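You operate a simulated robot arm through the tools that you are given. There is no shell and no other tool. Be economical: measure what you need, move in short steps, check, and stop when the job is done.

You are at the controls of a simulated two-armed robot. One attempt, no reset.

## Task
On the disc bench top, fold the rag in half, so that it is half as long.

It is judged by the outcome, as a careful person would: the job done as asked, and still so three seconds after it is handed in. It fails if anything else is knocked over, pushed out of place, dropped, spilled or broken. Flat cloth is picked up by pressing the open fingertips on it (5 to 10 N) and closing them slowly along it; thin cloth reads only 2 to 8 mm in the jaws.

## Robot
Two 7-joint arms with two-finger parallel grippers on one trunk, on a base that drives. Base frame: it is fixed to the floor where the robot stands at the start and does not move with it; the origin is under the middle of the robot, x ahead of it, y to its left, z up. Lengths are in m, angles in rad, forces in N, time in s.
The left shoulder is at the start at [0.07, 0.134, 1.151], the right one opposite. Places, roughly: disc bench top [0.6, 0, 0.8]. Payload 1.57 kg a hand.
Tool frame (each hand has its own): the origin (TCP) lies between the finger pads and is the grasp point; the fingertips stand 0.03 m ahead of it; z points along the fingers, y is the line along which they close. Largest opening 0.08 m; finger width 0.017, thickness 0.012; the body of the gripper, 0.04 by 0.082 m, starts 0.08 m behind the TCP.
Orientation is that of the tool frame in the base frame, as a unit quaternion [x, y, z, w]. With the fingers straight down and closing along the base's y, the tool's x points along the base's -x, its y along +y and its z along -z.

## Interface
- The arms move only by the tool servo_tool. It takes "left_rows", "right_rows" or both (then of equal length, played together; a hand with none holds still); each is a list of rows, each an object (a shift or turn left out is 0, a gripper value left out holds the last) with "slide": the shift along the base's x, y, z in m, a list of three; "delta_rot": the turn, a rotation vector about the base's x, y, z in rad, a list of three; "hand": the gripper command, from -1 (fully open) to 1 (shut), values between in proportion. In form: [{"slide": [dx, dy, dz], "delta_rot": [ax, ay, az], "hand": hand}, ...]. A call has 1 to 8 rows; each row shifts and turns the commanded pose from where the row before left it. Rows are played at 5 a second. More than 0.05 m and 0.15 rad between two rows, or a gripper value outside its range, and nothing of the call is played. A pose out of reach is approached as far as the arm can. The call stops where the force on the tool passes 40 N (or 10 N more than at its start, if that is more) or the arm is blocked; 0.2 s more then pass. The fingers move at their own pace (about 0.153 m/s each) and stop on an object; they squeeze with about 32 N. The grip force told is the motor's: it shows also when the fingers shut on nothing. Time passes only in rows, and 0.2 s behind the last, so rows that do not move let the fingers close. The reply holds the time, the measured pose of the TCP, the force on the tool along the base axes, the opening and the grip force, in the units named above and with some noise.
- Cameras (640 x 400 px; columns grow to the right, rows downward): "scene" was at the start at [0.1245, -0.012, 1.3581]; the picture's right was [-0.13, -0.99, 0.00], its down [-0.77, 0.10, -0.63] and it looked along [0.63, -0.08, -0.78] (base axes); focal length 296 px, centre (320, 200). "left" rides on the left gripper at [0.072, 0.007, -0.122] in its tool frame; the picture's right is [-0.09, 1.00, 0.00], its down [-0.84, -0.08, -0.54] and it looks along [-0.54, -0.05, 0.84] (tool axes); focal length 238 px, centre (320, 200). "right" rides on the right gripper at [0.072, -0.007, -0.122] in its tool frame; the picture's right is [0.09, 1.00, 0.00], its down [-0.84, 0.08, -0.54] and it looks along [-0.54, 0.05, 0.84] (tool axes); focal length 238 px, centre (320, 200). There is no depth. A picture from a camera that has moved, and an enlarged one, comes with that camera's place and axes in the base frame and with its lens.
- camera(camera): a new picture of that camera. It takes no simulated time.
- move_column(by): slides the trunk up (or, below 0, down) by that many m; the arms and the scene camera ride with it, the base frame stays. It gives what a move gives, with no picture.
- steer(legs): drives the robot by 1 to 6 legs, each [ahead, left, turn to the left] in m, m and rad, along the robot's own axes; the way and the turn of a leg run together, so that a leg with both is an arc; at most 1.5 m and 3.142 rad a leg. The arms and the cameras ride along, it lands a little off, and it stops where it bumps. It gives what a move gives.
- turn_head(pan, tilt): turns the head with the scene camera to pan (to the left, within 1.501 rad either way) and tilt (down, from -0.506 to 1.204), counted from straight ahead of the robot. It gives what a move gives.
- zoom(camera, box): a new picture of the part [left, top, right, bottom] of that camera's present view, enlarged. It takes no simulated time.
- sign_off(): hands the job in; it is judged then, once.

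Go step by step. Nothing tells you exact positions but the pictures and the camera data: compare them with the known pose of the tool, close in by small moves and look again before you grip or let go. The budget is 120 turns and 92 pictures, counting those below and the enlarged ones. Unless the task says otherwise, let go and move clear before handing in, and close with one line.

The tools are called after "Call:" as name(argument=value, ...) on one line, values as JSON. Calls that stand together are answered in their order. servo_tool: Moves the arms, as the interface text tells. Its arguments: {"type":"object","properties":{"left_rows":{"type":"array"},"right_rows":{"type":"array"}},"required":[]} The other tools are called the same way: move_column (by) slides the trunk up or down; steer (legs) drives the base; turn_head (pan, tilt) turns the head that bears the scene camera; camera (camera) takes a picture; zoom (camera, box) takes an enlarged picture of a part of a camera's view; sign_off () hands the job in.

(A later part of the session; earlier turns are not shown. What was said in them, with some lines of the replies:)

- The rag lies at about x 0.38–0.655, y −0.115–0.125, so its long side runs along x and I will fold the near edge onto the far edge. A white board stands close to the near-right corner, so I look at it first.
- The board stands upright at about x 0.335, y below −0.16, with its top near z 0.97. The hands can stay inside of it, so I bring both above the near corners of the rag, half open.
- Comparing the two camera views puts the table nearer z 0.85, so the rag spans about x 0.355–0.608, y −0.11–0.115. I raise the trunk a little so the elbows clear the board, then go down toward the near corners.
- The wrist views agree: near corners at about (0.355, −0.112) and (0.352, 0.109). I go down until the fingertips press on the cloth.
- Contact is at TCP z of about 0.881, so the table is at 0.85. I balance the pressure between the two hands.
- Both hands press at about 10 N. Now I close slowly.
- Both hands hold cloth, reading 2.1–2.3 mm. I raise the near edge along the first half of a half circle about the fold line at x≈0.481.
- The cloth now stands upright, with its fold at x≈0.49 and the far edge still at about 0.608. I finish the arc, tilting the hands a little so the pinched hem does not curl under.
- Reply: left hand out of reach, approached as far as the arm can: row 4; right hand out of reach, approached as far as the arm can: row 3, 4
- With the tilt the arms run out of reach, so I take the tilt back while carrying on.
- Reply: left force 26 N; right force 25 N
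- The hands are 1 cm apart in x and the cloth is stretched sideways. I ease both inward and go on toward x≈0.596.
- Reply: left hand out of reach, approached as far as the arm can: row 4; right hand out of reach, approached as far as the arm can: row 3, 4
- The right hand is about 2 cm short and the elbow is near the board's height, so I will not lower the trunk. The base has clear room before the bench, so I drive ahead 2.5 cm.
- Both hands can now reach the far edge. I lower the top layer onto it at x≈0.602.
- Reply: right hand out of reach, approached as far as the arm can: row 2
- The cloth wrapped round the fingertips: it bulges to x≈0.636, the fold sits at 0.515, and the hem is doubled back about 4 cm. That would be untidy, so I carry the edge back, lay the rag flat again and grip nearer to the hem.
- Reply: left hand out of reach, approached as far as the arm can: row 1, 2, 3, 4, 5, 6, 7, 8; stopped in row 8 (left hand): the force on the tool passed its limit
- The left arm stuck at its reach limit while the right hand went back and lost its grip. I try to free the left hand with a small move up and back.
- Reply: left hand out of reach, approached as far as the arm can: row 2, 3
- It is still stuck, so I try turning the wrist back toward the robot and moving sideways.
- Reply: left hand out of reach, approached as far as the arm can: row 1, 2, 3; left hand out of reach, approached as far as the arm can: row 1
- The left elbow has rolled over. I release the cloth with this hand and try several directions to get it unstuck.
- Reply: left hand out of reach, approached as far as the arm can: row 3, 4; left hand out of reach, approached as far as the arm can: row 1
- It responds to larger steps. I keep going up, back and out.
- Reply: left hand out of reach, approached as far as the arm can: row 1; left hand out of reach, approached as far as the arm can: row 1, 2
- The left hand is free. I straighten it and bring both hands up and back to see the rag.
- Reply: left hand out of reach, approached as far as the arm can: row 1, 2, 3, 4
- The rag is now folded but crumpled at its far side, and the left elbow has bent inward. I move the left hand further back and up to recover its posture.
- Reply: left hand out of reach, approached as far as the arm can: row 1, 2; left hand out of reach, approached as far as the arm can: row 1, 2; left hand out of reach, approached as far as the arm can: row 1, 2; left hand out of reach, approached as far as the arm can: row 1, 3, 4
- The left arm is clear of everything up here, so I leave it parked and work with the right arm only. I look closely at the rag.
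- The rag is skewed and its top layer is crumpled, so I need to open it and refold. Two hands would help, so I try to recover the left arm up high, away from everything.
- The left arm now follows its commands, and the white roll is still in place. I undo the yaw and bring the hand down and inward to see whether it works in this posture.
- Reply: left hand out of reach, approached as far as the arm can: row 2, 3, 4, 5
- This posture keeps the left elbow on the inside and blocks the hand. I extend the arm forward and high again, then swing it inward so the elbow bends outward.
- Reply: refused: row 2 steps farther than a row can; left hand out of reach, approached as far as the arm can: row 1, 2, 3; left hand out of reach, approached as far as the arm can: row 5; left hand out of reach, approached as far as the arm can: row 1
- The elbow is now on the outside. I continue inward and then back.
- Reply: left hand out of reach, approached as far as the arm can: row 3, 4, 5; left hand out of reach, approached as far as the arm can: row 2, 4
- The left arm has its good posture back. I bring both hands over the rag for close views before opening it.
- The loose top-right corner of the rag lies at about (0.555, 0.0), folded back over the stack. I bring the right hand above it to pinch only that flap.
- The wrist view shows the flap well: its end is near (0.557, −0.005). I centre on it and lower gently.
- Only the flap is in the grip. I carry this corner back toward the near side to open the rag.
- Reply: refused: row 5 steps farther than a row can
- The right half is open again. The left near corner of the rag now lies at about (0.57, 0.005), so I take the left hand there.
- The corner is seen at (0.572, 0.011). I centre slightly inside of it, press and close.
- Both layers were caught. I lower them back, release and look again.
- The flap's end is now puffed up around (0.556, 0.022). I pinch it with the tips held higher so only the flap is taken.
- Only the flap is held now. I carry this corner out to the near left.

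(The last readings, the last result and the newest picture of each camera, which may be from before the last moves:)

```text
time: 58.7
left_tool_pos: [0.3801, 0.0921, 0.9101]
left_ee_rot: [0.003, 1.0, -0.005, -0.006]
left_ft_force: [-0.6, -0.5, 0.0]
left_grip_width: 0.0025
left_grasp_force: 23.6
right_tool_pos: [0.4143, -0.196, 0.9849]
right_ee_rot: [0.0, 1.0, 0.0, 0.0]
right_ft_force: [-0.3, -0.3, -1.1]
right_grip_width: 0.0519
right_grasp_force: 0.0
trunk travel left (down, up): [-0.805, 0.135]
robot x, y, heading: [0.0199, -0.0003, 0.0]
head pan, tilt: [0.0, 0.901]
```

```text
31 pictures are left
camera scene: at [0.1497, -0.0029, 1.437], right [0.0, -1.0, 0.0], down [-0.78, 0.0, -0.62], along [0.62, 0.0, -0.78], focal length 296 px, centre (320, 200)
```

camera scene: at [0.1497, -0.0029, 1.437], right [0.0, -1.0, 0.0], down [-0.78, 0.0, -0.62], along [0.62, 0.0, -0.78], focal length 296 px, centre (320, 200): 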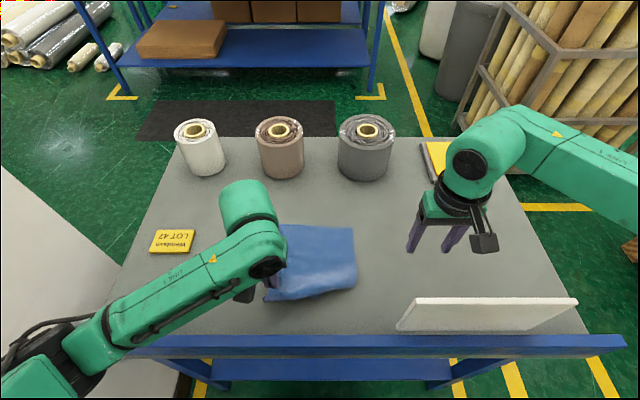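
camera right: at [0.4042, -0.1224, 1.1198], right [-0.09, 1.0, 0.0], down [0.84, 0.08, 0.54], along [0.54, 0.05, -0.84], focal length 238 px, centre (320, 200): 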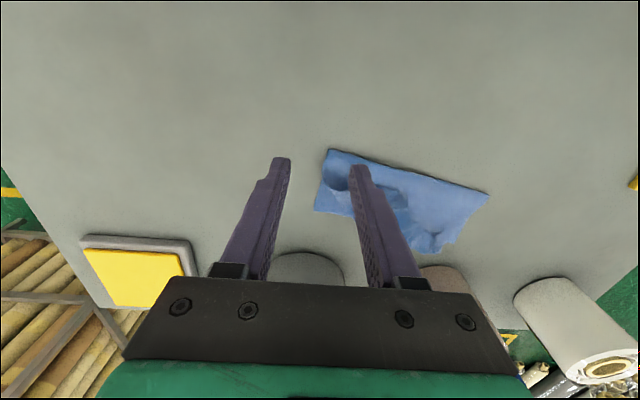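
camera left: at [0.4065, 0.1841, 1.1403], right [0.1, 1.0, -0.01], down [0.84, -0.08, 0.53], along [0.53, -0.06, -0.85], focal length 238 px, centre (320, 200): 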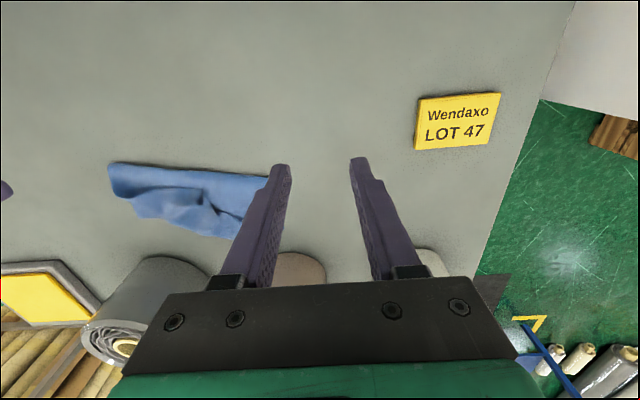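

The rag is nearly open. I lay the corner down, release and move clear to look.

Call:
servo_tool(left_rows=[{"slide": [-0.01, 0.005, -0.02]}, {"slide": [0, 0, -0.005], "hand": -0.2}, {}, {"slide": [0, 0, 0.04]}, {"slide": [0.0, 0.03, 0.03]}, {"slide": [0.0, 0.04, 0.02]}, {"slide": [0.0, 0.04, 0.0]}])

Call:
zoom(camera="scene", box=[220, 190, 420, 315])

```text
time: 60.3
left_tool_pos: [0.3672, 0.2111, 0.976]
left_ee_rot: [0.003, 1.0, -0.006, -0.005]
left_ft_force: [0.4, 0.3, 0.0]
left_grip_width: 0.048
left_grasp_force: 0.0
right_tool_pos: [0.4138, -0.1943, 0.9849]
right_ee_rot: [-0.001, 1.0, 0.0, 0.002]
right_ft_force: [-0.4, -0.5, -0.7]
right_grip_width: 0.0521
right_grasp_force: 0.1
trunk travel left (down, up): [-0.805, 0.135]
robot x, y, heading: [0.0235, -0.0011, 0.004]
head pan, tilt: [0.0, 0.901]
```

```text
3.20 times, centred on (320, 252) of scene
camera zoom: at [0.1482, -0.0009, 1.4371], right [0.0, -1.0, 0.0], down [-0.78, 0.0, -0.62], along [0.62, 0.0, -0.78], focal length 946 px, centre (320, 32)
```

zoom: 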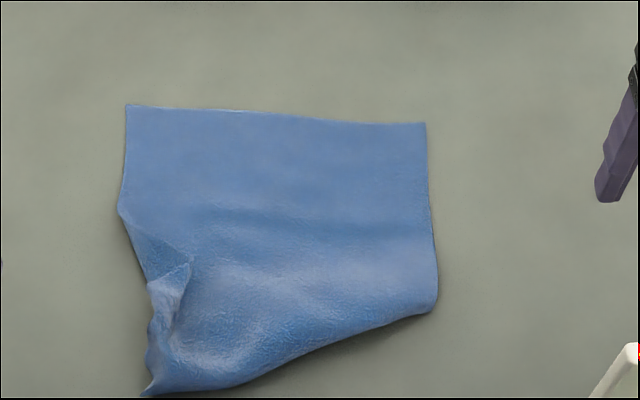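

The rag is open apart from its near part, which is tucked under. A better way now: grip the far edge with both hands, lift so the rag hangs freely, lay its lower half down, then bring the gripped edge over it, which avoids any hem wrapping round the fingers.

Call:
servo_tool(left_rows=[{"slide": [0.034, -0.019, -0.01], "hand": 0.25}, {"slide": [0.034, -0.019, -0.01]}, {"slide": [0.034, -0.019, -0.01]}, {"slide": [0.034, -0.019, -0.018]}, {"slide": [0.034, -0.019, -0.018]}, {}], right_rows=[{"slide": [0.022, 0.029, -0.01], "hand": 0.25}, {"slide": [0.022, 0.029, -0.01]}, {"slide": [0.022, 0.029, -0.015]}, {"slide": [0.022, 0.029, -0.02]}, {"slide": [0.022, 0.029, -0.02]}, {}])

Call:
camera(camera="left")

Call:
camera(camera="right")

```text
time: 61.7
left_tool_pos: [0.5384, 0.1129, 0.9121]
left_ee_rot: [0.003, 1.0, -0.005, -0.005]
left_ft_force: [0.4, -0.2, 0.0]
left_grip_width: 0.0301
left_grasp_force: 0.1
right_tool_pos: [0.5231, -0.0517, 0.9131]
right_ee_rot: [0.0, 1.0, 0.0, 0.001]
right_ft_force: [-0.3, 0.1, 0.4]
right_grip_width: 0.0299
right_grasp_force: 0.0
trunk travel left (down, up): [-0.805, 0.135]
robot x, y, heading: [0.0289, 0.0026, 0.001]
head pan, tilt: [0.0, 0.901]
```

```text
29 pictures are left
camera left: at [0.468, 0.1206, 1.0343], right [0.1, 1.0, -0.01], down [0.84, -0.08, 0.54], along [0.53, -0.06, -0.84], focal length 238 px, centre (320, 200)
```

left: 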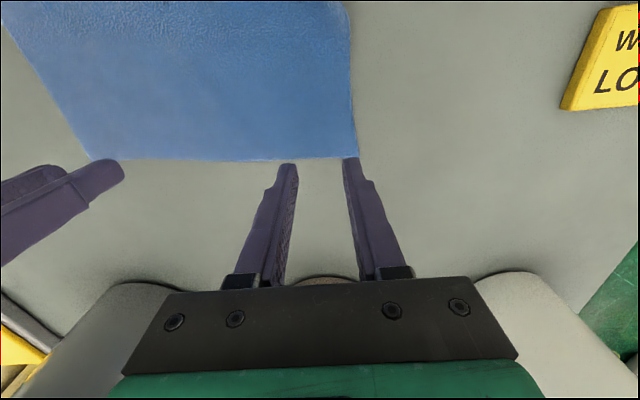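

```text
28 pictures are left
camera right: at [0.4509, -0.0587, 1.0338], right [-0.09, 1.0, 0.0], down [0.84, 0.08, 0.54], along [0.54, 0.05, -0.84], focal length 238 px, centre (320, 200)
```

right: 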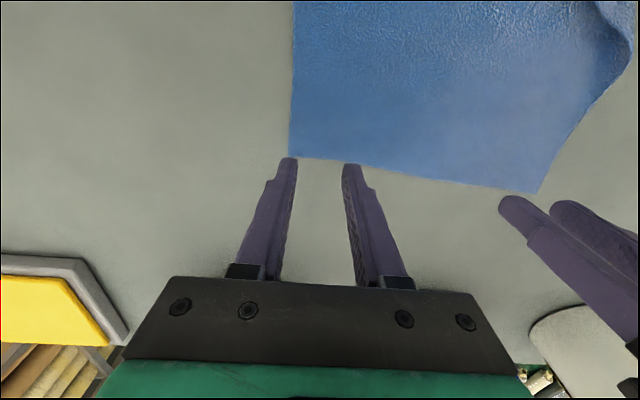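

The corners are confirmed at (0.545, 0.141) and (0.529, −0.076), so both hands are well placed. I go down to press.

Call:
servo_tool(left_rows=[{"slide": [-0.002, -0.003, -0.015]}, {"slide": [0, 0, -0.011]}, {"slide": [0, 0, -0.003]}, {"slide": [0, 0, -0.0025]}, {}], right_rows=[{"slide": [0, 0.004, -0.015]}, {"slide": [0, 0, -0.012]}, {"slide": [0, 0, -0.003]}, {"slide": [0, 0, -0.0025]}, {}])

```text
time: 62.9
left_tool_pos: [0.5363, 0.1104, 0.8818]
left_ee_rot: [0.003, 1.0, -0.003, -0.002]
left_ft_force: [4.2, 0.9, 15.9]
left_grip_width: 0.0304
left_grasp_force: 0.3
right_tool_pos: [0.5257, -0.0445, 0.8823]
right_ee_rot: [0.0, 1.0, 0.001, 0.003]
right_ft_force: [2.0, -0.8, 10.0]
right_grip_width: 0.0301
right_grasp_force: 0.0
trunk travel left (down, up): [-0.805, 0.135]
robot x, y, heading: [0.0261, -0.0018, 0.003]
head pan, tilt: [0.0, 0.901]
```

Call:
servo_tool(left_rows=[{"hand": 0.35, "slide": [0, 0, 0.0005]}, {"hand": 0.5}, {"hand": 0.65}, {"hand": 0.8}, {"hand": 0.92}, {"hand": 1}, {}], right_rows=[{"hand": 0.35}, {"hand": 0.5}, {"hand": 0.65}, {"hand": 0.8}, {"hand": 0.92}, {"hand": 1}, {}])

Call:
servo_tool(left_rows=[{"slide": [0, -0.002, 0.02]}, {"slide": [0, 0, 0.03]}, {"slide": [0, 0, 0.04]}, {"slide": [0, 0, 0.04]}, {}], right_rows=[{"slide": [0, 0.002, 0.02]}, {"slide": [0, 0, 0.03]}, {"slide": [0, 0, 0.04]}, {"slide": [0, 0, 0.04]}, {}])

Call:
camera(camera="scene")

```text
time: 64.5
left_tool_pos: [0.5345, 0.1107, 0.8819]
left_ee_rot: [0.002, 1.0, -0.004, -0.003]
left_ft_force: [0.3, 1.1, 17.4]
left_grip_width: 0.0002
left_grasp_force: 21.7
right_tool_pos: [0.5215, -0.045, 0.8813]
right_ee_rot: [0.0, 1.0, 0.0, 0.002]
right_ft_force: [0.2, -2.4, 12.7]
right_grip_width: 0.0019
right_grasp_force: 23.7
trunk travel left (down, up): [-0.805, 0.135]
robot x, y, heading: [0.0261, 0.0019, -0.001]
head pan, tilt: [0.0, 0.901]
```

```text
time: 65.7
left_tool_pos: [0.5367, 0.1103, 1.009]
left_ee_rot: [0.002, 1.0, -0.003, -0.005]
left_ft_force: [-0.5, 0.3, 0.3]
left_grip_width: 0.0001
left_grasp_force: 21.9
right_tool_pos: [0.5254, -0.0433, 1.0094]
right_ee_rot: [0.0, 1.0, 0.0, 0.001]
right_ft_force: [-0.3, -0.3, -0.1]
right_grip_width: 0.002
right_grasp_force: 23.6
trunk travel left (down, up): [-0.805, 0.135]
robot x, y, heading: [0.0198, 0.0006, -0.001]
head pan, tilt: [0.0, 0.901]
```

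```text
27 pictures are left
camera scene: at [0.1492, -0.0027, 1.437], right [0.0, -1.0, 0.0], down [-0.78, 0.0, -0.62], along [0.62, 0.0, -0.78], focal length 296 px, centre (320, 200)
```

scene: 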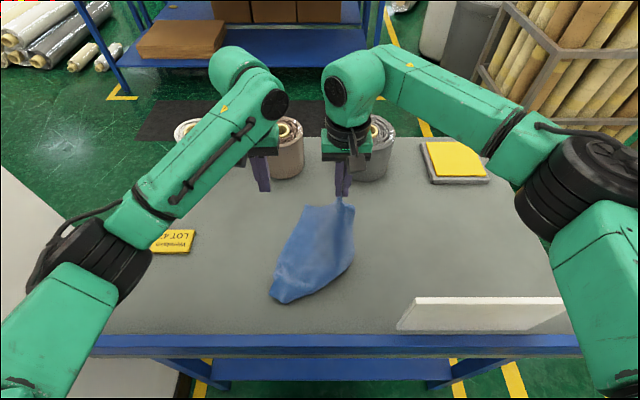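

The left hand missed the hem. I lower the right side back to where it was and look from the left hand for a second try.

Call:
servo_tool(right_rows=[{"slide": [0, 0, -0.04]}, {"slide": [0, 0, -0.04]}, {"slide": [0.005, -0.002, -0.03]}, {"slide": [0.005, 0, -0.014]}, {}], left_rows=[{"slide": [0, 0, -0.02], "hand": 0}, {"slide": [0, 0, -0.02]}, {"slide": [0, 0, -0.03]}, {}, {}])

Call:
camera(camera="left")

```text
time: 66.9
left_tool_pos: [0.5376, 0.1088, 0.939]
left_ee_rot: [0.003, 1.0, -0.003, -0.006]
left_ft_force: [0.6, 0.8, 0.6]
left_grip_width: 0.0398
left_grasp_force: 0.1
right_tool_pos: [0.5351, -0.0456, 0.8849]
right_ee_rot: [0.0, 1.0, 0.0, 0.0]
right_ft_force: [0.2, -0.5, 1.2]
right_grip_width: 0.0017
right_grasp_force: 23.3
trunk travel left (down, up): [-0.805, 0.135]
robot x, y, heading: [0.0261, 0.0001, -0.004]
head pan, tilt: [0.0, 0.901]
```

```text
26 pictures are left
camera left: at [0.4675, 0.1161, 1.0619], right [0.1, 1.0, -0.01], down [0.84, -0.08, 0.53], along [0.53, -0.06, -0.85], focal length 238 px, centre (320, 200)
```

left: 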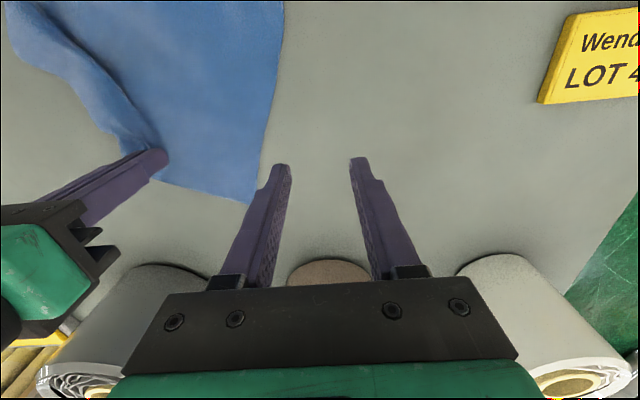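

The rag turned, and its left far corner is now near (0.60, 0.03), too close to the right hand. I pull the right-hand corner outward to make room and straighten the rag.

Call:
servo_tool(right_rows=[{"slide": [0.005, -0.02, 0.004]}, {"slide": [0.005, -0.025, 0.0]}, {"slide": [0.0, -0.025, 0.0]}, {"slide": [0.0, -0.02, 0.0]}, {}])

Call:
camera(camera="left")

Call:
camera(camera="scene")

```text
time: 68.1
left_tool_pos: [0.538, 0.1093, 0.9386]
left_ee_rot: [0.002, 1.0, -0.005, -0.005]
left_ft_force: [-0.8, 0.0, 0.3]
left_grip_width: 0.0401
left_grasp_force: 0.1
right_tool_pos: [0.5455, -0.1353, 0.8891]
right_ee_rot: [0.0, 1.0, 0.0, -0.001]
right_ft_force: [0.1, 0.3, -0.4]
right_grip_width: 0.002
right_grasp_force: 23.9
trunk travel left (down, up): [-0.805, 0.135]
robot x, y, heading: [0.0199, 0.0026, -0.0]
head pan, tilt: [0.0, 0.901]
```

```text
25 pictures are left
camera left: at [0.4679, 0.1167, 1.0619], right [0.1, 1.0, -0.01], down [0.84, -0.08, 0.53], along [0.53, -0.06, -0.85], focal length 238 px, centre (320, 200)
```

left: 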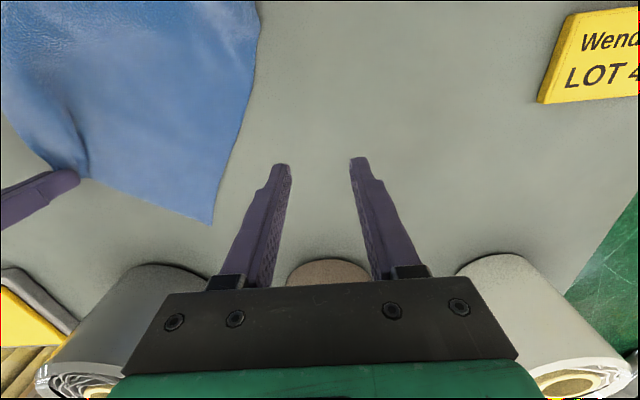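

```text
24 pictures are left
camera scene: at [0.1494, -0.0016, 1.437], right [0.0, -1.0, 0.0], down [-0.78, 0.0, -0.62], along [0.62, 0.0, -0.78], focal length 296 px, centre (320, 200)
```

scene: 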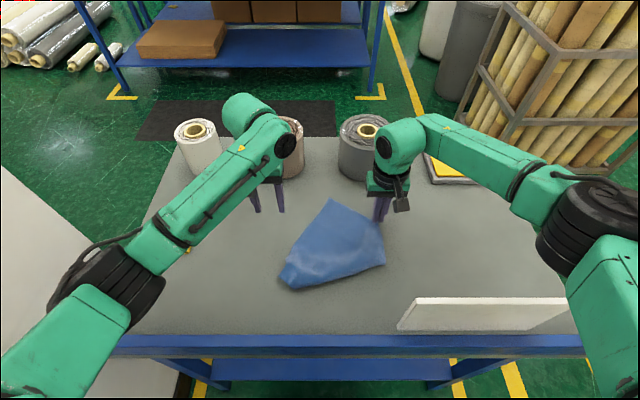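

The left far corner is at about (0.619, −0.028), out of the left hand's reach. I pinch the left edge at (0.525, 0.012) instead and pull it left to turn the rag square.

Call:
servo_tool(left_rows=[{"slide": [-0.004, -0.033, -0.01]}, {"slide": [-0.004, -0.033, -0.01]}, {"slide": [-0.004, -0.032, -0.015]}, {"slide": [0, 0, -0.018]}, {"slide": [0, 0, -0.005]}, {}])

```text
time: 69.5
left_tool_pos: [0.5259, 0.0098, 0.8823]
left_ee_rot: [0.003, 1.0, -0.004, -0.003]
left_ft_force: [0.6, -0.8, 10.7]
left_grip_width: 0.0401
left_grasp_force: 0.6
right_tool_pos: [0.5436, -0.135, 0.8904]
right_ee_rot: [-0.001, 1.0, 0.0, 0.002]
right_ft_force: [0.5, -0.7, 0.0]
right_grip_width: 0.0018
right_grasp_force: 23.6
trunk travel left (down, up): [-0.805, 0.135]
robot x, y, heading: [0.0239, 0.003, 0.005]
head pan, tilt: [0.0, 0.901]
```

Call:
servo_tool(left_rows=[{"hand": 0.15}, {"hand": 0.3}, {"hand": 0.45}, {"hand": 0.6}, {"hand": 0.75}, {"hand": 0.9}, {"hand": 1}, {}])

```text
time: 71.3
left_tool_pos: [0.526, 0.012, 0.8821]
left_ee_rot: [0.002, 1.0, -0.004, -0.005]
left_ft_force: [0.0, 0.0, 13.4]
left_grip_width: 0.0023
left_grasp_force: 23.9
right_tool_pos: [0.543, -0.1345, 0.8898]
right_ee_rot: [0.0, 1.0, 0.0, 0.001]
right_ft_force: [-0.1, 0.2, 0.5]
right_grip_width: 0.0021
right_grasp_force: 23.5
trunk travel left (down, up): [-0.805, 0.135]
robot x, y, heading: [0.0268, 0.0018, -0.003]
head pan, tilt: [0.0, 0.901]
```

Gripped. I turn the rag square by moving the left hand back and both hands a little to the left.

Call:
servo_tool(left_rows=[{"slide": [-0.02, 0.012, 0.004]}, {"slide": [-0.02, 0.012, 0.002]}, {"slide": [-0.012, 0.02, 0]}, {"slide": [-0.01, 0.02, 0]}, {}], right_rows=[{"slide": [0, 0, 0]}, {"slide": [0, 0, 0]}, {"slide": [0, 0.015, 0]}, {"slide": [0, 0.015, 0]}, {}])

Call:
camera(camera="scene")

```text
time: 72.5
left_tool_pos: [0.4634, 0.0741, 0.8874]
left_ee_rot: [0.002, 1.0, -0.004, -0.005]
left_ft_force: [2.1, -5.7, 0.1]
left_grip_width: 0.0026
left_grasp_force: 24.1
right_tool_pos: [0.5443, -0.1054, 0.8874]
right_ee_rot: [0.0, 1.0, 0.002, -0.001]
right_ft_force: [-2.7, 5.9, -0.1]
right_grip_width: 0.0022
right_grasp_force: 23.7
trunk travel left (down, up): [-0.805, 0.135]
robot x, y, heading: [0.0286, 0.0023, -0.001]
head pan, tilt: [0.0, 0.901]
```

```text
23 pictures are left
camera scene: at [0.1492, -0.0033, 1.437], right [0.0, -1.0, 0.0], down [-0.78, 0.0, -0.62], along [0.62, 0.0, -0.78], focal length 296 px, centre (320, 200)
```

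scene: 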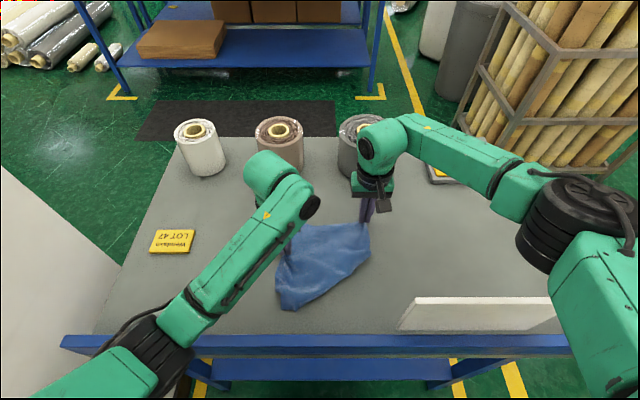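

Taut and squarer. I release the left hand, lift it and look for the far-left corner.

Call:
servo_tool(left_rows=[{"hand": 0.0}, {}, {"slide": [0, 0.005, 0.03]}, {"slide": [0.03, 0.015, 0.02]}, {"slide": [0.03, 0.01, 0.01]}, {}])

Call:
camera(camera="left")

```text
time: 73.9
left_tool_pos: [0.5222, 0.1071, 0.9492]
left_ee_rot: [0.002, 1.0, -0.005, -0.004]
left_ft_force: [0.4, 0.3, 0.2]
left_grip_width: 0.04
left_grasp_force: 0.1
right_tool_pos: [0.543, -0.106, 0.8888]
right_ee_rot: [0.0, 1.0, 0.0, 0.0]
right_ft_force: [0.3, 0.4, 0.8]
right_grip_width: 0.002
right_grasp_force: 23.0
trunk travel left (down, up): [-0.805, 0.135]
robot x, y, heading: [0.0266, 0.0028, 0.001]
head pan, tilt: [0.0, 0.901]
```

```text
22 pictures are left
camera left: at [0.4529, 0.1147, 1.0707], right [0.1, 1.0, -0.01], down [0.84, -0.08, 0.53], along [0.53, -0.06, -0.84], focal length 238 px, centre (320, 200)
```

left: 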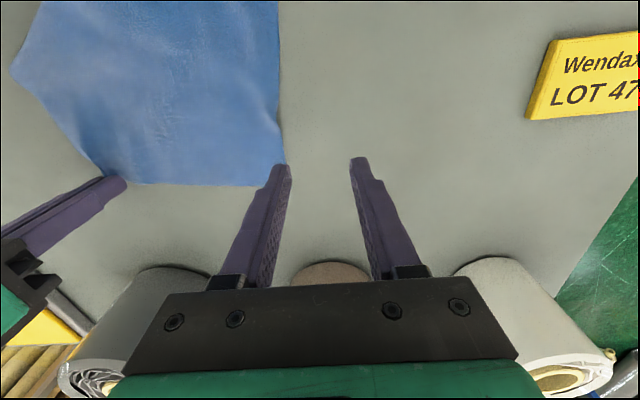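

The far edge now lies square at x≈0.566, with its left corner at about (0.566, 0.059). I move the left hand to (0.555, 0.032) and press.

Call:
servo_tool(left_rows=[{"slide": [0.016, -0.038, -0.01]}, {"slide": [0.017, -0.037, -0.015]}, {"slide": [0, 0, -0.025]}, {"slide": [0, 0, -0.013]}, {"slide": [0, 0, -0.004]}, {}])

Call:
zoom(camera="left", box=[160, 50, 480, 250])

```text
time: 75.3
left_tool_pos: [0.5554, 0.0308, 0.8816]
left_ee_rot: [0.003, 1.0, -0.004, -0.005]
left_ft_force: [1.0, 0.0, 11.9]
left_grip_width: 0.0406
left_grasp_force: 0.3
right_tool_pos: [0.5434, -0.105, 0.8891]
right_ee_rot: [-0.001, 1.0, 0.0, 0.002]
right_ft_force: [-0.5, 0.3, 0.3]
right_grip_width: 0.002
right_grasp_force: 24.1
trunk travel left (down, up): [-0.805, 0.135]
robot x, y, heading: [0.0268, 0.001, -0.003]
head pan, tilt: [0.0, 0.901]
```

```text
2.00 times, centred on (320, 150) of left
camera zoom: at [0.4859, 0.0375, 1.0041], right [0.1, 1.0, -0.01], down [0.84, -0.08, 0.54], along [0.53, -0.06, -0.84], focal length 477 px, centre (320, 300)
```

zoom: 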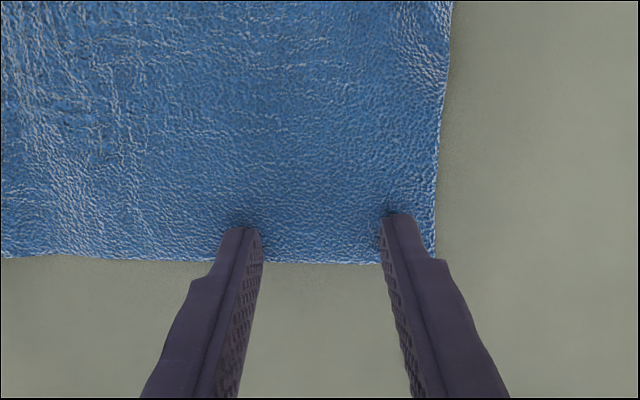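

Both fingertips are well on the cloth, about a centimetre in from the hem. I close slowly.

Call:
servo_tool(left_rows=[{"hand": 0.15}, {"hand": 0.3}, {"hand": 0.45}, {"hand": 0.6}, {"hand": 0.75}, {"hand": 0.9}, {"hand": 1}, {}])

```text
time: 77.1
left_tool_pos: [0.5552, 0.0316, 0.8818]
left_ee_rot: [0.002, 1.0, -0.006, -0.004]
left_ft_force: [1.7, -4.0, 18.9]
left_grip_width: 0.0068
left_grasp_force: 26.5
right_tool_pos: [0.5434, -0.104, 0.89]
right_ee_rot: [-0.001, 1.0, 0.001, 0.002]
right_ft_force: [1.0, 6.3, -0.3]
right_grip_width: 0.0021
right_grasp_force: 23.6
trunk travel left (down, up): [-0.805, 0.135]
robot x, y, heading: [0.0272, 0.0025, 0.004]
head pan, tilt: [0.0, 0.901]
```

Gripped at 6.8 mm. Now I lift both hands together so the rag hangs free, shifting slightly left to centre it.

Call:
servo_tool(left_rows=[{"slide": [0, -0.001, 0.015]}, {"slide": [0, 0.005, 0.03]}, {"slide": [0, 0.005, 0.04]}, {"slide": [0, 0.005, 0.04]}, {"slide": [0, 0.005, 0.045]}, {"slide": [0, 0.005, 0.045]}, {"slide": [0, 0.005, 0.045]}, {}], right_rows=[{"slide": [0.005, 0.001, 0.01]}, {"slide": [0.005, 0.005, 0.028]}, {"slide": [0, 0.005, 0.04]}, {"slide": [0, 0.005, 0.04]}, {"slide": [0, 0.005, 0.045]}, {"slide": [0, 0.005, 0.045]}, {"slide": [0, 0.005, 0.045]}, {}])

Call:
camera(camera="scene")

```text
time: 78.9
left_tool_pos: [0.5542, 0.06, 1.1389]
left_ee_rot: [0.002, 1.0, -0.005, -0.005]
left_ft_force: [0.4, -1.0, -0.1]
left_grip_width: 0.0061
left_grasp_force: 26.0
right_tool_pos: [0.5556, -0.0725, 1.1411]
right_ee_rot: [0.0, 1.0, 0.0, 0.0]
right_ft_force: [0.3, 1.1, -0.3]
right_grip_width: 0.0019
right_grasp_force: 22.9
trunk travel left (down, up): [-0.805, 0.135]
robot x, y, heading: [0.0229, -0.0005, -0.003]
head pan, tilt: [0.0, 0.901]
```

```text
20 pictures are left
camera scene: at [0.1499, -0.0022, 1.4369], right [0.0, -1.0, 0.0], down [-0.78, 0.0, -0.62], along [0.62, 0.0, -0.78], focal length 296 px, centre (320, 200)
```

scene: 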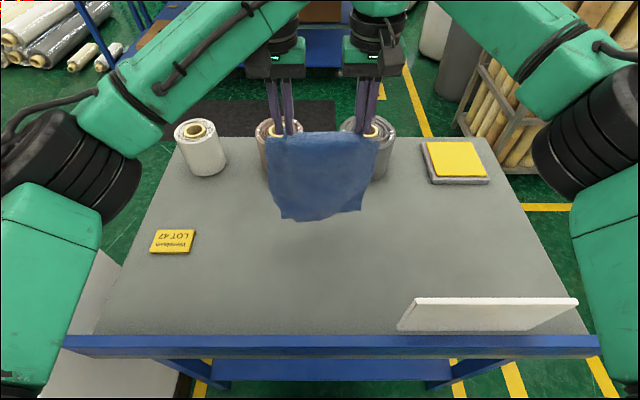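

The rag hangs cleanly and fully open. I move ahead 3 cm, then lower while drawing back so that its lower half is laid on the table with the hem toward the far side.

Call:
servo_tool(left_rows=[{"slide": [0.015, 0.005, 0.0]}, {"slide": [0.015, 0.002, -0.01]}, {"slide": [-0.012, 0, -0.02]}, {"slide": [-0.022, 0, -0.022]}, {"slide": [-0.022, 0, -0.022]}, {"slide": [-0.022, 0, -0.022]}, {"slide": [-0.02, 0, -0.022]}, {}], right_rows=[{"slide": [0.015, 0.002, 0.0]}, {"slide": [0.015, 0, -0.01]}, {"slide": [-0.012, 0, -0.02]}, {"slide": [-0.022, 0, -0.022]}, {"slide": [-0.022, 0, -0.022]}, {"slide": [-0.022, 0, -0.022]}, {"slide": [-0.02, 0, -0.022]}, {}])

Call:
camera(camera="scene")

Call:
camera(camera="left")

```text
time: 80.7
left_tool_pos: [0.4887, 0.0677, 1.0224]
left_ee_rot: [0.002, 1.0, -0.005, -0.005]
left_ft_force: [0.4, -12.9, 0.5]
left_grip_width: 0.007
left_grasp_force: 26.4
right_tool_pos: [0.4872, -0.0731, 1.0232]
right_ee_rot: [0.0, 1.0, 0.002, 0.0]
right_ft_force: [-0.8, 13.4, -0.5]
right_grip_width: 0.0024
right_grasp_force: 23.9
trunk travel left (down, up): [-0.805, 0.135]
robot x, y, heading: [0.0276, -0.0043, 0.004]
head pan, tilt: [0.0, 0.901]
```

```text
19 pictures are left
camera scene: at [0.1499, -0.0021, 1.437], right [0.0, -1.0, 0.0], down [-0.78, 0.0, -0.62], along [0.62, 0.0, -0.78], focal length 296 px, centre (320, 200)
```

scene: 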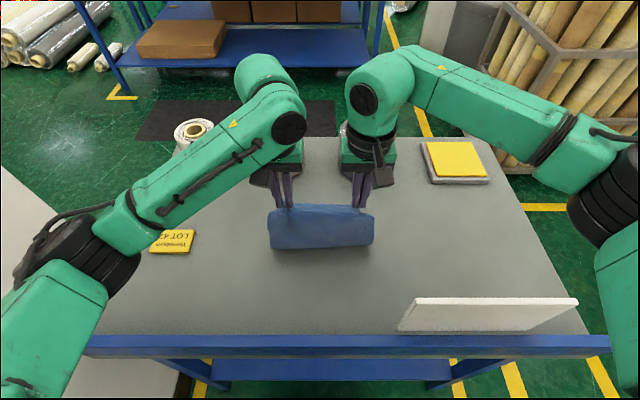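

```text
18 pictures are left
camera left: at [0.419, 0.0736, 1.1441], right [0.1, 1.0, -0.01], down [0.84, -0.08, 0.53], along [0.53, -0.06, -0.85], focal length 238 px, centre (320, 200)
```

left: 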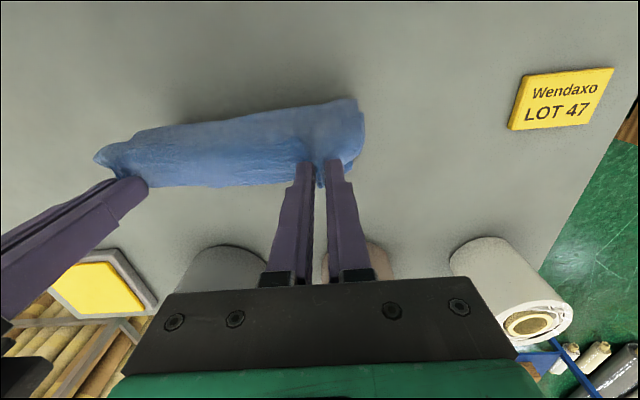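

The lower part seems laid behind the hanging cloth, toward the far side. I ease the sideways pull, draw back a bit more and look.

Call:
servo_tool(left_rows=[{"slide": [-0.015, -0.003, -0.014]}, {"slide": [-0.015, -0.002, -0.014]}, {}], right_rows=[{"slide": [-0.015, 0.003, -0.014]}, {"slide": [-0.015, 0.002, -0.014]}, {}])

Call:
camera(camera="left")

Call:
zoom(camera="scene", box=[220, 160, 420, 285])

```text
time: 81.5
left_tool_pos: [0.4593, 0.0638, 0.9931]
left_ee_rot: [0.002, 1.0, -0.004, -0.005]
left_ft_force: [-0.3, 0.0, 1.1]
left_grip_width: 0.006
left_grasp_force: 26.2
right_tool_pos: [0.4574, -0.0677, 0.9961]
right_ee_rot: [0.001, 1.0, -0.001, 0.001]
right_ft_force: [-0.2, 0.2, -0.2]
right_grip_width: 0.0019
right_grasp_force: 23.5
trunk travel left (down, up): [-0.805, 0.135]
robot x, y, heading: [0.0278, 0.0005, 0.008]
head pan, tilt: [0.0, 0.901]
```

```text
17 pictures are left
camera left: at [0.3897, 0.0695, 1.1156], right [0.1, 1.0, -0.01], down [0.84, -0.08, 0.53], along [0.53, -0.06, -0.85], focal length 238 px, centre (320, 200)
```

left: 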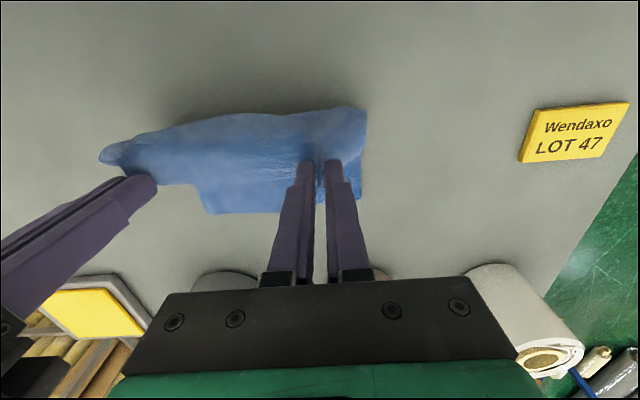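

```text
3.20 times, centred on (320, 222) of scene
camera zoom: at [0.1498, -0.0022, 1.437], right [0.0, -1.0, 0.0], down [-0.78, 0.0, -0.62], along [0.62, 0.0, -0.78], focal length 946 px, centre (320, 128)
```

zoom: 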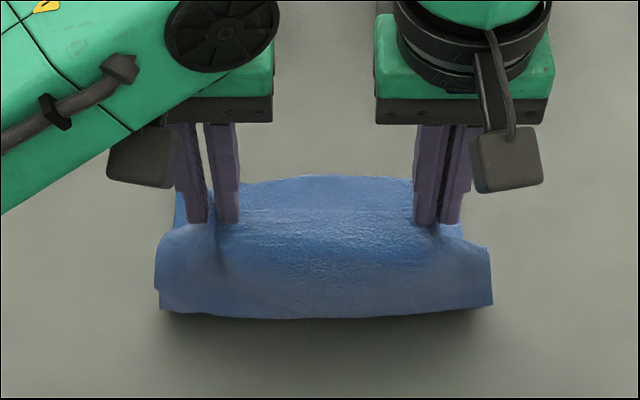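

The laid half is visible now, with its hem at x≈0.561 on the right and ≈0.573 on the left. I bring the gripped edge over to match it.

Call:
servo_tool(left_rows=[{"slide": [0.02, 0, -0.0085]}, {"slide": [0.0253, 0, -0.01]}, {"slide": [0.0217, 0, -0.017]}, {"slide": [0.0167, 0, -0.0215]}, {"slide": [0.0126, 0, -0.025]}, {}], right_rows=[{"slide": [0.02, 0, -0.0095]}, {"slide": [0.0253, 0, -0.011]}, {"slide": [0.0217, 0, -0.017]}, {"slide": [0.0167, 0, -0.0215]}, {"slide": [0.0096, 0, -0.025]}, {}])

Call:
camera(camera="left")

Call:
zoom(camera="scene", box=[220, 160, 420, 285])

```text
time: 82.9
left_tool_pos: [0.5552, 0.0637, 0.9102]
left_ee_rot: [0.002, 1.0, -0.004, -0.005]
left_ft_force: [0.2, -1.1, 1.0]
left_grip_width: 0.0059
left_grasp_force: 26.3
right_tool_pos: [0.5514, -0.0659, 0.9112]
right_ee_rot: [0.0, 1.0, 0.0, 0.001]
right_ft_force: [-0.1, 1.0, 0.7]
right_grip_width: 0.0019
right_grasp_force: 23.6
trunk travel left (down, up): [-0.805, 0.135]
robot x, y, heading: [0.0272, 0.0022, -0.001]
head pan, tilt: [0.0, 0.901]
```

```text
15 pictures are left
camera left: at [0.4852, 0.0706, 1.0333], right [0.1, 1.0, -0.01], down [0.84, -0.08, 0.53], along [0.53, -0.06, -0.84], focal length 238 px, centre (320, 200)
```

left: 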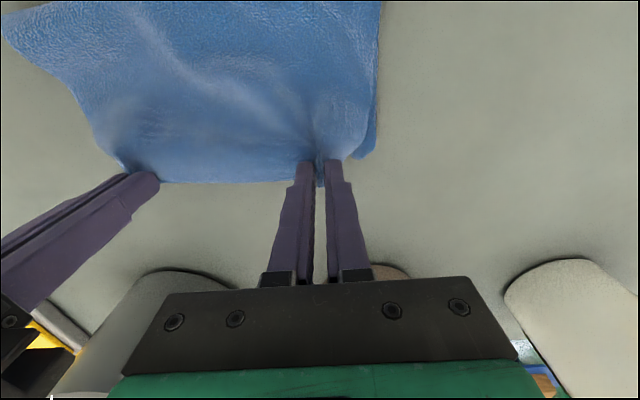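

```text
3.20 times, centred on (320, 222) of scene
camera zoom: at [0.1485, -0.0021, 1.4371], right [0.0, -1.0, 0.0], down [-0.78, 0.0, -0.62], along [0.62, 0.0, -0.78], focal length 946 px, centre (320, 128)
```

zoom: 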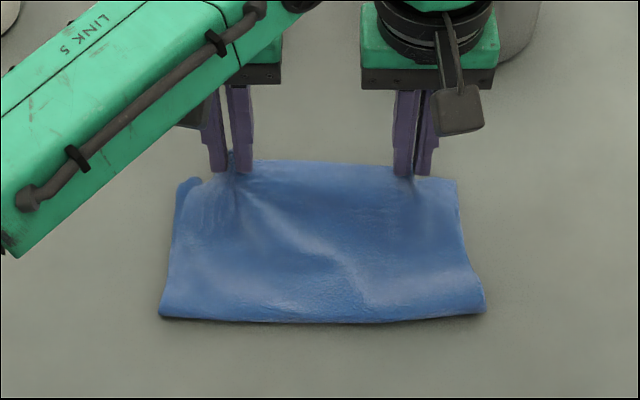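

That looks good: the fold is at x≈0.448 and the edges match. I lower the last 2 cm, release slowly and rise straight up.

Call:
servo_tool(left_rows=[{"slide": [0.003, 0, -0.012]}, {"slide": [0.001, 0, -0.011]}, {}, {"hand": 0.6}, {"hand": 0.2}, {}, {"slide": [0, 0, 0.02]}, {"slide": [0, 0, 0.03]}], right_rows=[{"slide": [0.003, 0, -0.012]}, {"slide": [0.001, 0, -0.011]}, {}, {"hand": 0.6}, {"hand": 0.2}, {}, {"slide": [0, 0, 0.02]}, {"slide": [0, 0, 0.03]}])

Call:
servo_tool(left_rows=[{"slide": [-0.01, 0.01, 0.04]}, {"slide": [-0.02, 0.03, 0.02]}, {"slide": [-0.01, 0.045, 0]}, {"slide": [0, 0.045, 0]}], right_rows=[{"slide": [-0.01, -0.01, 0.04]}, {"slide": [-0.02, -0.03, 0.02]}, {"slide": [-0.01, -0.045, 0]}, {"slide": [0, -0.045, 0]}])

Call:
zoom(camera="scene", box=[220, 160, 420, 285])

```text
time: 84.7
left_tool_pos: [0.5596, 0.062, 0.9392]
left_ee_rot: [0.002, 1.0, -0.004, -0.005]
left_ft_force: [-0.1, -1.3, -0.2]
left_grip_width: 0.0319
left_grasp_force: 0.1
right_tool_pos: [0.5547, -0.0669, 0.9406]
right_ee_rot: [0.0, 1.0, 0.0, 0.0]
right_ft_force: [0.0, -0.2, -0.4]
right_grip_width: 0.032
right_grasp_force: 0.1
trunk travel left (down, up): [-0.805, 0.135]
robot x, y, heading: [0.0246, -0.0018, -0.002]
head pan, tilt: [0.0, 0.901]
```

```text
time: 85.7
left_tool_pos: [0.5151, 0.1898, 0.9977]
left_ee_rot: [0.003, 1.0, -0.004, -0.006]
left_ft_force: [0.7, -0.4, 0.3]
left_grip_width: 0.0319
left_grasp_force: 0.0
right_tool_pos: [0.5146, -0.1983, 1.001]
right_ee_rot: [-0.001, 1.0, 0.001, 0.0]
right_ft_force: [-0.4, -0.1, -0.3]
right_grip_width: 0.0319
right_grasp_force: 0.1
trunk travel left (down, up): [-0.805, 0.135]
robot x, y, heading: [0.0281, -0.0001, -0.003]
head pan, tilt: [0.0, 0.901]
```

```text
3.20 times, centred on (320, 222) of scene
camera zoom: at [0.1484, -0.003, 1.4371], right [0.0, -1.0, 0.0], down [-0.78, 0.0, -0.62], along [0.62, 0.0, -0.78], focal length 946 px, centre (320, 128)
```

zoom: 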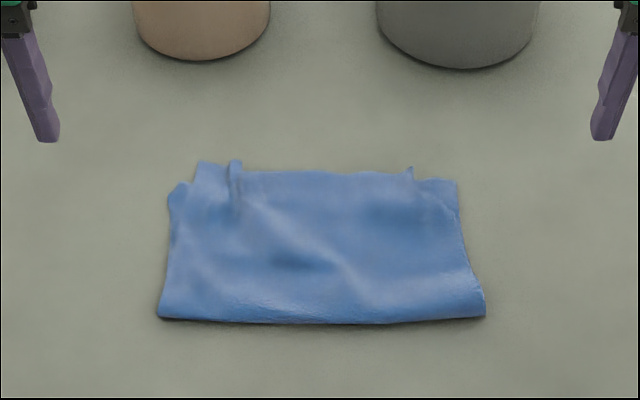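

The rag is folded to about 0.127 m, half its length, with edges matched. Only two small pinch ridges stand up, so I press them flat gently with closed fingertips.

Call:
servo_tool(left_rows=[{"slide": [0.01, -0.032, -0.01], "hand": 1}, {"slide": [0.01, -0.032, -0.01]}, {"slide": [0.01, -0.032, -0.02]}, {"slide": [0.008, -0.032, -0.03]}, {"slide": [0, 0, -0.025]}, {"slide": [0, 0, -0.014]}, {"slide": [0, 0, -0.003]}, {}], right_rows=[{"slide": [0.01, 0.032, -0.01], "hand": 1}, {"slide": [0.01, 0.032, -0.01]}, {"slide": [0.01, 0.032, -0.02]}, {"slide": [0.008, 0.032, -0.03]}, {"slide": [0, 0, -0.027]}, {"slide": [0, 0, -0.015]}, {"slide": [0, 0, -0.003]}, {}])

Call:
servo_tool(left_rows=[{"slide": [0, 0, 0.03]}, {"slide": [0, 0, 0.04]}, {"slide": [-0.02, 0.02, 0.04]}, {"slide": [-0.03, 0.035, 0.01]}, {"slide": [-0.02, 0.045, 0]}, {"slide": [0, 0.045, 0]}], right_rows=[{"slide": [0, 0, 0.03]}, {"slide": [0, 0, 0.04]}, {"slide": [-0.02, -0.02, 0.04]}, {"slide": [-0.03, -0.035, 0.01]}, {"slide": [-0.02, -0.045, 0]}, {"slide": [0, -0.045, 0]}])

Call:
camera(camera="scene")

Call:
zoom(camera="scene", box=[220, 160, 420, 285])

```text
time: 87.5
left_tool_pos: [0.5558, 0.0626, 0.8863]
left_ee_rot: [0.003, 1.0, -0.005, -0.005]
left_ft_force: [-0.4, 0.2, 0.5]
left_grip_width: 0.0
left_grasp_force: 21.5
right_tool_pos: [0.5524, -0.067, 0.883]
right_ee_rot: [0.001, 1.0, 0.0, 0.0]
right_ft_force: [0.1, -0.2, 0.7]
right_grip_width: 0.0
right_grasp_force: 21.3
trunk travel left (down, up): [-0.805, 0.135]
robot x, y, heading: [0.025, 0.0006, -0.001]
head pan, tilt: [0.0, 0.901]
```

```text
time: 88.9
left_tool_pos: [0.4861, 0.2104, 1.0044]
left_ee_rot: [0.003, 1.0, -0.004, -0.006]
left_ft_force: [0.1, 0.5, 0.5]
left_grip_width: 0.0
left_grasp_force: 20.7
right_tool_pos: [0.4825, -0.212, 1.0036]
right_ee_rot: [0.0, 1.0, 0.0, 0.001]
right_ft_force: [-0.1, 0.5, -0.4]
right_grip_width: 0.0
right_grasp_force: 20.9
trunk travel left (down, up): [-0.805, 0.135]
robot x, y, heading: [0.0256, -0.0009, 0.0]
head pan, tilt: [0.0, 0.901]
```

```text
12 pictures are left
camera scene: at [0.1487, -0.0019, 1.4371], right [0.0, -1.0, 0.0], down [-0.78, 0.0, -0.62], along [0.62, 0.0, -0.78], focal length 296 px, centre (320, 200)
```

scene: 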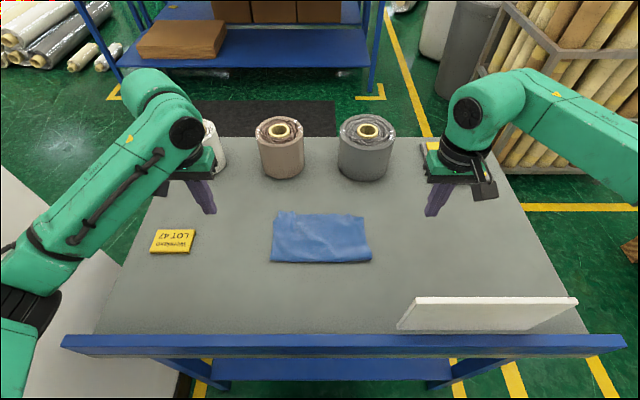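

```text
3.20 times, centred on (320, 222) of scene
camera zoom: at [0.1487, -0.0019, 1.4371], right [0.0, -1.0, 0.0], down [-0.78, 0.0, -0.62], along [0.62, 0.0, -0.78], focal length 946 px, centre (320, 128)
```

zoom: 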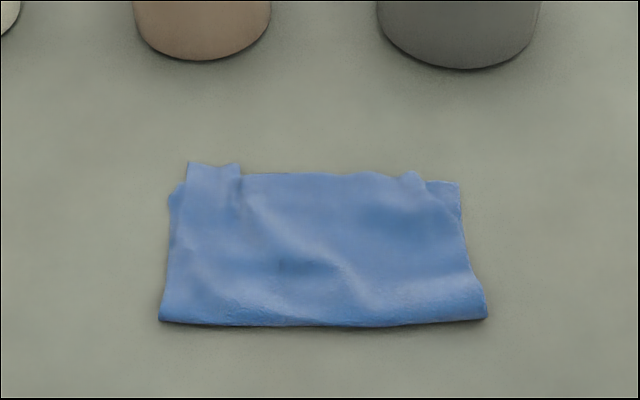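

The rag lies folded in half, about 0.127 m long with its edges matched. Both hands are clear, and the rolls, label, tray and board look to be where they were, so I hand in.

Call:
sign_off()

```text
The job is handed in.
```

The rag is folded in half on the bench top, now about 0.127 m long instead of 0.253 m. It sits a few centimetres nearer the robot than before, with slight wrinkles where it was gripped; nothing else was knocked over or moved.
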